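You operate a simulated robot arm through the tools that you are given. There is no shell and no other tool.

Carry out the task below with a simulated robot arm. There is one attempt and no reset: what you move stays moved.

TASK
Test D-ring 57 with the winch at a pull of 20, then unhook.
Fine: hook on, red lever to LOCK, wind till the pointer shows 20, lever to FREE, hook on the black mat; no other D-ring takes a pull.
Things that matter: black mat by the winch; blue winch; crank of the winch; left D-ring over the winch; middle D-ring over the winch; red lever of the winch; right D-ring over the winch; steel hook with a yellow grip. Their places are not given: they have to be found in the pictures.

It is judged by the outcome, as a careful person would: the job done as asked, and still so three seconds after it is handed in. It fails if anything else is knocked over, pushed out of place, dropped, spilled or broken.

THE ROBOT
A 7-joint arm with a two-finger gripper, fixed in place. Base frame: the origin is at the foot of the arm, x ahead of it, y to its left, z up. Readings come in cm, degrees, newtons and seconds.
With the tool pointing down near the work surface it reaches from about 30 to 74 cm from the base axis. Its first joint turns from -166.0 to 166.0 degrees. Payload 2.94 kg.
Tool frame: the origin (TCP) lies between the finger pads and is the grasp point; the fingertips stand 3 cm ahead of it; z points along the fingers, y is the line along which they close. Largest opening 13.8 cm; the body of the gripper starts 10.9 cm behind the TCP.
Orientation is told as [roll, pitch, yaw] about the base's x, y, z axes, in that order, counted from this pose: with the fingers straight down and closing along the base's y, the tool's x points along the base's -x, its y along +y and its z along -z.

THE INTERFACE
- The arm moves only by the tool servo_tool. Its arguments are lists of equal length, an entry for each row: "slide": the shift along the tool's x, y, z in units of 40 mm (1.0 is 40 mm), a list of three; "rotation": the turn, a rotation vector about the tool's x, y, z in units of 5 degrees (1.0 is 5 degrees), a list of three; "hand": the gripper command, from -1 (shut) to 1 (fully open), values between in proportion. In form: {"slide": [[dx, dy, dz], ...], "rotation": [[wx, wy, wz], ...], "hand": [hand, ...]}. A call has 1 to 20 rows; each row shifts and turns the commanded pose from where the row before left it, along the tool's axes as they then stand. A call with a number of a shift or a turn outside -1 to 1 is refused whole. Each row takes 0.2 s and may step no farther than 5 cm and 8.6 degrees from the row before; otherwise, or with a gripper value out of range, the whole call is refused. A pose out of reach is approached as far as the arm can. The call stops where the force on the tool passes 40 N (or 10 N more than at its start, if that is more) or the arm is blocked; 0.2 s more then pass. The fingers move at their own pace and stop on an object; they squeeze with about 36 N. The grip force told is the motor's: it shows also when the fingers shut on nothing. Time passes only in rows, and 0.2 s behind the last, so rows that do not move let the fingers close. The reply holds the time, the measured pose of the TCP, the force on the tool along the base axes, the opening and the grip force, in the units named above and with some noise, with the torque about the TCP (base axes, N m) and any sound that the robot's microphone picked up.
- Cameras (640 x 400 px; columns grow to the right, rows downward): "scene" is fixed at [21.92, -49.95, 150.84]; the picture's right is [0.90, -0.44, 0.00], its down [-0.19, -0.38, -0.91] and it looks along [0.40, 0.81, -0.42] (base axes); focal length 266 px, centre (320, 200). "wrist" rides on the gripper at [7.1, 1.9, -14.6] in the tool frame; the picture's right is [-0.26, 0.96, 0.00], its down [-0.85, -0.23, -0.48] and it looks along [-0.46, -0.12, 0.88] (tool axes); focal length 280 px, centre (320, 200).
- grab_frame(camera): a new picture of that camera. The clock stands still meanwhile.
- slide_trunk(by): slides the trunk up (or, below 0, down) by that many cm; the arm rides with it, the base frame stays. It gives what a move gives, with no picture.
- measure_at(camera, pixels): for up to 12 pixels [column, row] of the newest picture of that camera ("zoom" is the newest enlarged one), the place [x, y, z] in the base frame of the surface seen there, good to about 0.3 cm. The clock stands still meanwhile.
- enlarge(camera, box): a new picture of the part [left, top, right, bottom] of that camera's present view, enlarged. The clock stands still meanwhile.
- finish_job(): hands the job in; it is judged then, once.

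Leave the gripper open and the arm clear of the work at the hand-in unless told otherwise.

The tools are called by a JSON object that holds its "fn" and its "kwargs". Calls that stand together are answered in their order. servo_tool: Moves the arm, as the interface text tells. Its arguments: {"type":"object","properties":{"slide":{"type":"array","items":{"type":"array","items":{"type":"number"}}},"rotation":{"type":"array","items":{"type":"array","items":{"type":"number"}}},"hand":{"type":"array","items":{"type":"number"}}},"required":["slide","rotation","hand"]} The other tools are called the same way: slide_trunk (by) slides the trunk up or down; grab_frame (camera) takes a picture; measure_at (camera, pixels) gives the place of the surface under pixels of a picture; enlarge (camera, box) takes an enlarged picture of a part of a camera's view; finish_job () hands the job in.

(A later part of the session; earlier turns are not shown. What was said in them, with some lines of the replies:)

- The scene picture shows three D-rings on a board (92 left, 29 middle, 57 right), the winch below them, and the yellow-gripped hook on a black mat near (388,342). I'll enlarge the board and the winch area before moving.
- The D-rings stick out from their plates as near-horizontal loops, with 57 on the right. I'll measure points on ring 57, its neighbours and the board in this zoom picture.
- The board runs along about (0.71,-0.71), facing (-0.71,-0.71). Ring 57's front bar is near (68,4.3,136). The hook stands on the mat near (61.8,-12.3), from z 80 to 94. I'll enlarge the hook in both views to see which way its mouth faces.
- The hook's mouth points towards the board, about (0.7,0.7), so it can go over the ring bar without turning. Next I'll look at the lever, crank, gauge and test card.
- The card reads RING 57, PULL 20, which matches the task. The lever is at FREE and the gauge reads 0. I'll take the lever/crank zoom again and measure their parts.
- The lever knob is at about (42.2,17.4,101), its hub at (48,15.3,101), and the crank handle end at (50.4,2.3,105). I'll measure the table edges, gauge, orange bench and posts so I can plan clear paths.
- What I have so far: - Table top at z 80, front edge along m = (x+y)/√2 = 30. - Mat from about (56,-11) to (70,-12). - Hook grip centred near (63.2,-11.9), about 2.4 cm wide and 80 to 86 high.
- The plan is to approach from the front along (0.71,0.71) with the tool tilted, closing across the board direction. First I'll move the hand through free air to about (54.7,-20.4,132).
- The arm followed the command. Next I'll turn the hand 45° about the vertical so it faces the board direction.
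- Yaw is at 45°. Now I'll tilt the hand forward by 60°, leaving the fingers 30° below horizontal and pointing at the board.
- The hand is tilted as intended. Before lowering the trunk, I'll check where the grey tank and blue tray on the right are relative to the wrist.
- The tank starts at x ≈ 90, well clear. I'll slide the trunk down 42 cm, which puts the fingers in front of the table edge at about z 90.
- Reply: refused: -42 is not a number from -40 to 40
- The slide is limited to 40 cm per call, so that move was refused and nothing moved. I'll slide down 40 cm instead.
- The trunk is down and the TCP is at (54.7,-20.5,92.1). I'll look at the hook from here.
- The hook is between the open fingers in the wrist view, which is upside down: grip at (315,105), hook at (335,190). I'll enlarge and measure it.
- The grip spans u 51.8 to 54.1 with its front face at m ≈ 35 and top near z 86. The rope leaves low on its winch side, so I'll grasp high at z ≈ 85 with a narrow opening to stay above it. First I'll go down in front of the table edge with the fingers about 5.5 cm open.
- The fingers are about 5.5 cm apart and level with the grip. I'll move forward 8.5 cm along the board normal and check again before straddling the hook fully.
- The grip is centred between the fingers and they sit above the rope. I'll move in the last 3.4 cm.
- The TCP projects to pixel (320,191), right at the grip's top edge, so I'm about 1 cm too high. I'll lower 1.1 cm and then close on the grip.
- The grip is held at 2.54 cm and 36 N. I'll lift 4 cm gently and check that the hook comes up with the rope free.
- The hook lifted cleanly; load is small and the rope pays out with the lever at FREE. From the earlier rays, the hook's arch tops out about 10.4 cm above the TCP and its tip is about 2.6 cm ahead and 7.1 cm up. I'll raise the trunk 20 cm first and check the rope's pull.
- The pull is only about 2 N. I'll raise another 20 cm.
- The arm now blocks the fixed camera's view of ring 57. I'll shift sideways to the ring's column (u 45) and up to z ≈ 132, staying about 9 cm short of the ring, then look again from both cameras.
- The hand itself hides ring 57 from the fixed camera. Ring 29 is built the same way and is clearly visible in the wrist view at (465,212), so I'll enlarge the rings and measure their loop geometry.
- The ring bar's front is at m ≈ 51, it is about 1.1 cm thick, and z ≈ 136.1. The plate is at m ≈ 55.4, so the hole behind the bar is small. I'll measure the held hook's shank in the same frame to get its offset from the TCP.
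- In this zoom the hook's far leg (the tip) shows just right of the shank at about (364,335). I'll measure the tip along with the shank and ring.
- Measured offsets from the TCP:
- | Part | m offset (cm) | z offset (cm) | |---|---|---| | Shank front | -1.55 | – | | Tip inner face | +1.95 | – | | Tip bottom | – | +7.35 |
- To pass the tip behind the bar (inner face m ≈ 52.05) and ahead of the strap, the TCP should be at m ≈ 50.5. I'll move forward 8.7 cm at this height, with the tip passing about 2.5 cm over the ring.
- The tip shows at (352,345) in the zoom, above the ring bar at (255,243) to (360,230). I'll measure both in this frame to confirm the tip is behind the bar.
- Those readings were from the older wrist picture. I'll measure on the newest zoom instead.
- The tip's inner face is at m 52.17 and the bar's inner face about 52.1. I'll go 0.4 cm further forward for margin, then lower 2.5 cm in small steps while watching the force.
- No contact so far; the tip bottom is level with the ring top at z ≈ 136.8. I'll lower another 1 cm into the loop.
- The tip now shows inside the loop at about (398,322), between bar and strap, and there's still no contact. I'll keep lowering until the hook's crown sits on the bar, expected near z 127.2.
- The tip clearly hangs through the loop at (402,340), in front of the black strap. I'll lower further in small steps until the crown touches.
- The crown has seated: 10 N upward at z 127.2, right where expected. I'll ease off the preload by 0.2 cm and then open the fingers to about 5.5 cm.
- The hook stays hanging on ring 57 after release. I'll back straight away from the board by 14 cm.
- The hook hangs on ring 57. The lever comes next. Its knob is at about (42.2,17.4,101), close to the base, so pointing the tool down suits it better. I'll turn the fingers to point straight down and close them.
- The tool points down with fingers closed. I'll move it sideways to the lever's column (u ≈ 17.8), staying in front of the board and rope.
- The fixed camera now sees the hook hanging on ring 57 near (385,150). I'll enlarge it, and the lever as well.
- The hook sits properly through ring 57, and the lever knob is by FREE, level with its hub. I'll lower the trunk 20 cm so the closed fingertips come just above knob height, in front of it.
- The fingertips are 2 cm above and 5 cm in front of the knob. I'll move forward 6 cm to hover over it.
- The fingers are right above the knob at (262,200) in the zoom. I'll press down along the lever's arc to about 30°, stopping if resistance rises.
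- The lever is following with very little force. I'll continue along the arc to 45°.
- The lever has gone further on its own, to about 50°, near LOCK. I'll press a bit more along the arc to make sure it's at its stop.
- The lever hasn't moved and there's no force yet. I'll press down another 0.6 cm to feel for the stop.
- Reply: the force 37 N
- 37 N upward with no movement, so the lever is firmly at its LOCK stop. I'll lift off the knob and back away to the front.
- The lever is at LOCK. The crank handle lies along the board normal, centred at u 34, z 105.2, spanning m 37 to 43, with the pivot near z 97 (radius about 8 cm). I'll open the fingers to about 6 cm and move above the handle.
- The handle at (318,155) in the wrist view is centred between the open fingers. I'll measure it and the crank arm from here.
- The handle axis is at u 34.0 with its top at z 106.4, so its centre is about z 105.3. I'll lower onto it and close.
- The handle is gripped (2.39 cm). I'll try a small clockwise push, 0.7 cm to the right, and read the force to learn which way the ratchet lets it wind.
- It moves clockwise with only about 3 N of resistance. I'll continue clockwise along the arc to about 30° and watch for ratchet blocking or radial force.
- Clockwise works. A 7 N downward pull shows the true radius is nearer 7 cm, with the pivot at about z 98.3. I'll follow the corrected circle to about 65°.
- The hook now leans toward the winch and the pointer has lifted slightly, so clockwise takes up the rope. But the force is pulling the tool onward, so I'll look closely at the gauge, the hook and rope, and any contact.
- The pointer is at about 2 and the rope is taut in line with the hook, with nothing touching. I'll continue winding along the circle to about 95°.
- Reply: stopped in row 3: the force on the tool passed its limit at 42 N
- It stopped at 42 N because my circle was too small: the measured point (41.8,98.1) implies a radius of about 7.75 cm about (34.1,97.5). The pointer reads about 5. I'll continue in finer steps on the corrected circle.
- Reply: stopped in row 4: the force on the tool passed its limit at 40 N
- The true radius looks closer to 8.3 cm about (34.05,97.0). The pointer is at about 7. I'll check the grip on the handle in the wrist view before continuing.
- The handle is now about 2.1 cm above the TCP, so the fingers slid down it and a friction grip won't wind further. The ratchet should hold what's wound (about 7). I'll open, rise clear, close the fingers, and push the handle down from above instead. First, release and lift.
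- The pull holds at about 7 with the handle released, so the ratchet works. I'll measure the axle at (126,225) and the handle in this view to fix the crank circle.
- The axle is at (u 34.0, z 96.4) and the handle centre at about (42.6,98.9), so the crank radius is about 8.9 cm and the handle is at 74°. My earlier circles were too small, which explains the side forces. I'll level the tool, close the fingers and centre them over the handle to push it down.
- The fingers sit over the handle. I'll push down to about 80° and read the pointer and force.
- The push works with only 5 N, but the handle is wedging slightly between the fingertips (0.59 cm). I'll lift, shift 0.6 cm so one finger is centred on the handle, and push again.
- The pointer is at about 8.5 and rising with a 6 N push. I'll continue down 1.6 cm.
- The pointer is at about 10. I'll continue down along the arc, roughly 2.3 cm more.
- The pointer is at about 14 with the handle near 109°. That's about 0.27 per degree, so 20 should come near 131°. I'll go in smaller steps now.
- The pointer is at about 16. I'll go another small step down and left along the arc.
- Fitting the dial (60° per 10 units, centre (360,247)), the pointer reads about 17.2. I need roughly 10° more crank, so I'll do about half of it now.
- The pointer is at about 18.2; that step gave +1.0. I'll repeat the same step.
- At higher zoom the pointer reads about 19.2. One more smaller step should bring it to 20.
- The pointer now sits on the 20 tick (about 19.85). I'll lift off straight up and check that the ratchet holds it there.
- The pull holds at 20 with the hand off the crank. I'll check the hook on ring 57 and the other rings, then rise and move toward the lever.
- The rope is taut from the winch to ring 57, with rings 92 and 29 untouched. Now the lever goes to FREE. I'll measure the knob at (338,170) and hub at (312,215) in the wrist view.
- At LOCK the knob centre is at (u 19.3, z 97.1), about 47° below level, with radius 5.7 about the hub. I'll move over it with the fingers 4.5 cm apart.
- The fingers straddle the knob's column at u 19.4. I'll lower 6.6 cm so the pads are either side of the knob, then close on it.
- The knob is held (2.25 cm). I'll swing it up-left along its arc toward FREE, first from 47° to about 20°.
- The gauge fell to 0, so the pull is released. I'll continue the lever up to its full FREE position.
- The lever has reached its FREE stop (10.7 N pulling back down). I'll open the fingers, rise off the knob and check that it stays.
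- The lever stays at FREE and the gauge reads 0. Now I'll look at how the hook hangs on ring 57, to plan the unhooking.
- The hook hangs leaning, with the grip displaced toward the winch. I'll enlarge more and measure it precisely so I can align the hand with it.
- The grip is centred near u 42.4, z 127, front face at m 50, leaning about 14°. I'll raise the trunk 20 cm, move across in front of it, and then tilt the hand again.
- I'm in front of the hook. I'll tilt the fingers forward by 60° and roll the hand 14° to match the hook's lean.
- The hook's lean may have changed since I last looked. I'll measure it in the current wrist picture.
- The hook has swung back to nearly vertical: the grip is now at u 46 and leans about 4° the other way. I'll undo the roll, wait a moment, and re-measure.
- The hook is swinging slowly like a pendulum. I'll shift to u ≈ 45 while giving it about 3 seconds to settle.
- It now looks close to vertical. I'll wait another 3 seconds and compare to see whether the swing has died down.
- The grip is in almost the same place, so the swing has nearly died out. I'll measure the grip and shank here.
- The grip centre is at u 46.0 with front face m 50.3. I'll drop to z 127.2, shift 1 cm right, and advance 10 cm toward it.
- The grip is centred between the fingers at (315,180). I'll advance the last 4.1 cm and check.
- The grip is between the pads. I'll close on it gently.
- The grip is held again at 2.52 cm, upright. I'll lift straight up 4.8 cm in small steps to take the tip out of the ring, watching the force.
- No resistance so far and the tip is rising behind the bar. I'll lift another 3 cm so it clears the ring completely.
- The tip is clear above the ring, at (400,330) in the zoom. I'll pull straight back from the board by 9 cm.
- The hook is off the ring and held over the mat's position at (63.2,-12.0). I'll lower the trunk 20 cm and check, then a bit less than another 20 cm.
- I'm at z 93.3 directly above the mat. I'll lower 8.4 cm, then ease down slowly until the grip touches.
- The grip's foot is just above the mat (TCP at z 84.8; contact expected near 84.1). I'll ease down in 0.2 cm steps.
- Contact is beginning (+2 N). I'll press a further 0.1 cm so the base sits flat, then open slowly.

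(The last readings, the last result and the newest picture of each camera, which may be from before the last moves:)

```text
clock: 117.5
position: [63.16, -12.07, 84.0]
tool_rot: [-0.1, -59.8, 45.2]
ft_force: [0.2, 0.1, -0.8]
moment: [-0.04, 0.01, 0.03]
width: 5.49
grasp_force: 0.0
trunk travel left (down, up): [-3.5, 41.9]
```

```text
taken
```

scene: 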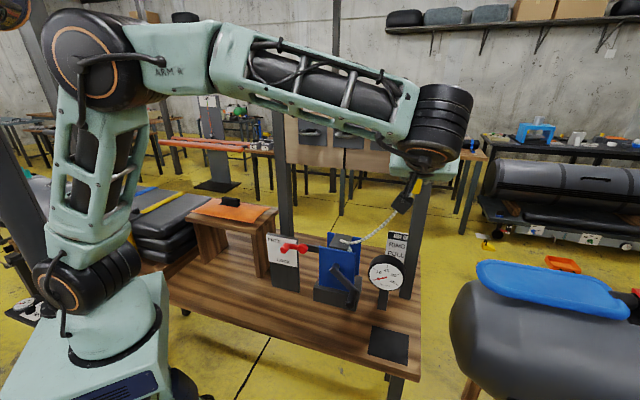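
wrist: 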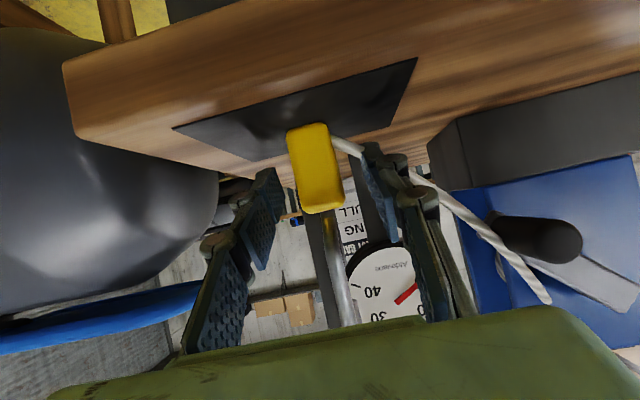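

The hook stands upright on the mat with the fingers open around it. I'll back straight out, away from the board, to beyond the table edge.

{"fn": "servo_tool", "kwargs": {"slide": [[0.06, 0, -0.108], [0.125, 0, -0.2165], [0.25, 0, -0.433], [0.25, 0, -0.433], [0.25, 0, -0.433], [0.25, 0, -0.433], [0.25, 0, -0.433], [0, 0, 0]], "rotation": [[0, 0, 0], [0, 0, 0], [0, 0, 0], [0, 0, 0], [0, 0, 0], [0, 0, 0], [0, 0, 0], [0, 0, 0]], "hand": [-0.2, -0.2, -0.2, -0.2, -0.2, -0.2, -0.2, -0.2]}}

{"fn": "grab_frame", "kwargs": {"camera": "wrist"}}

{"fn": "enlarge", "kwargs": {"camera": "scene", "box": [300, 220, 440, 370]}}

```text
clock: 119.3
position: [55.06, -20.18, 84.11]
tool_rot: [0.0, -60.0, 45.1]
ft_force: [-0.7, -0.5, 0.0]
moment: [0.0, 0.01, 0.0]
width: 5.52
grasp_force: 0.2
trunk travel left (down, up): [-3.5, 41.9]
```

```text
taken
```

wrist: 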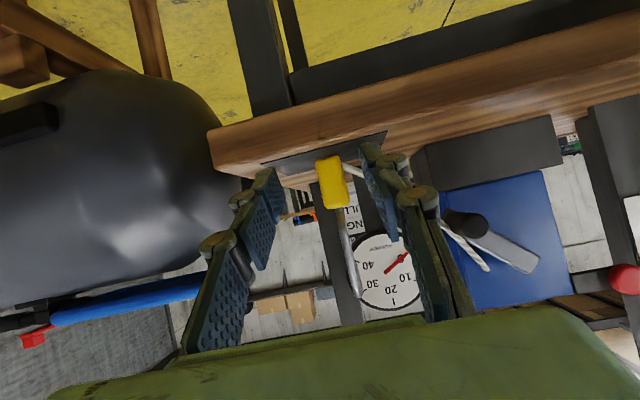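

```text
2.67 times, centred on (370, 295) of scene
```

zoom: 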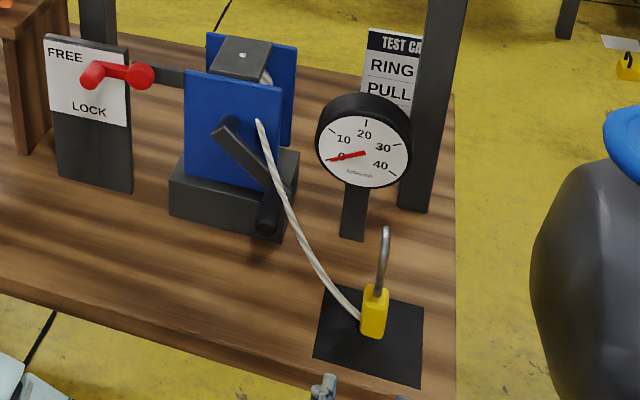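

The hook stands upright on the black mat, the lever is at FREE and the gauge at 0. I'll back off another 8 cm, raise a little, open the gripper fully, and take a last look.

{"fn": "servo_tool", "kwargs": {"slide": [[0.25, 0, -0.433], [0.25, 0, -0.433], [0.25, 0, -0.433], [0.25, 0, -0.433], [0, 0, 0], [0, 0, 0], [0, 0, 0], [0, 0, 0]], "rotation": [[0, 0, 0], [0, 0, 0], [0, 0, 0], [0, 0, 0], [0, 0, 0], [0, 0, 0], [0, 0, 0], [0, 0, 0]], "hand": [-0.2, -0.2, -0.2, -0.2, 1, 1, 1, 1]}}

{"fn": "slide_trunk", "kwargs": {"by": 10}}

{"fn": "grab_frame", "kwargs": {"camera": "scene"}}

{"fn": "enlarge", "kwargs": {"camera": "scene", "box": [340, 240, 430, 370]}}

{"fn": "enlarge", "kwargs": {"camera": "scene", "box": [270, 80, 450, 190]}}

```text
clock: 121.1
position: [49.48, -25.86, 84.18]
tool_rot: [-0.2, -59.9, 45.1]
ft_force: [0.2, -0.2, 0.0]
moment: [0.0, 0.03, 0.01]
width: 13.8
grasp_force: 0.0
trunk travel left (down, up): [-3.5, 41.9]
```

```text
clock: 122.4
position: [49.34, -25.82, 94.05]
tool_rot: [-0.2, -59.9, 45.0]
ft_force: [-0.4, -0.7, -0.1]
moment: [0.0, -0.02, 0.0]
width: 13.81
grasp_force: 0.2
trunk travel left (down, up): [-13.5, 31.9]
```

```text
taken
```

scene: 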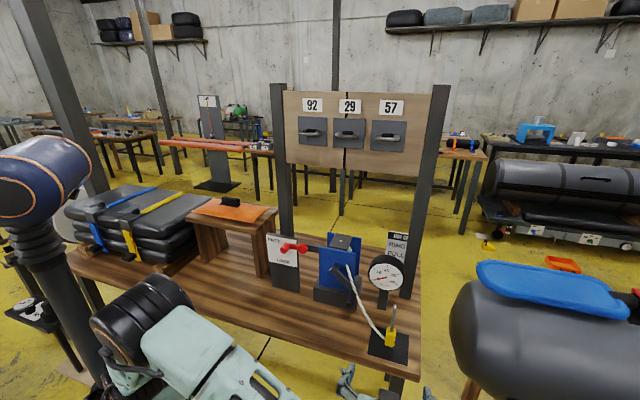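

```text
3.08 times, centred on (385, 305) of scene
```

zoom: 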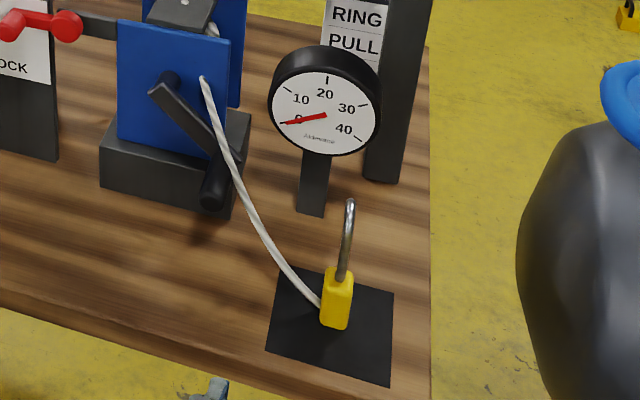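

```text
3.56 times, centred on (360, 135) of scene
```

zoom: 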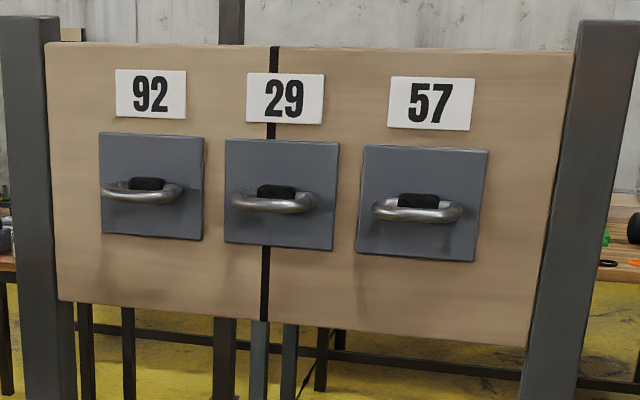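

The work is in its final state:
- The hook stands on the black mat.
- The lever is at FREE and the gauge reads 0.
- All three rings are undisturbed.
- The gripper is open and clear of the work.

I'm handing the job in.

{"fn": "finish_job", "kwargs": {}}

```text
The job is handed in.
```

I tested D-ring 57 at a pull of 20, unhooked it, and handed the job in.

- **Pull:** with the lever at LOCK, I wound the crank until the pointer sat on the 20 mark. I read it as about 19.9. It held there after I took the hand off the crank.
- **Release:** with the lever moved back to FREE, the gauge dropped to 0.
- **Hook:** it is off the ring and standing upright on the black mat, with the rope slack.
- **Other rings:** 92 and 29 never took a pull.

During winding, the arm's force limit stopped it twice because I had first guessed the crank's radius too small. The ratchet held, and I finished by pushing the handle down from above. The crank was left partway round, not at its starting position. In the last pictures nothing else had moved, and the gripper was open and clear of the work.
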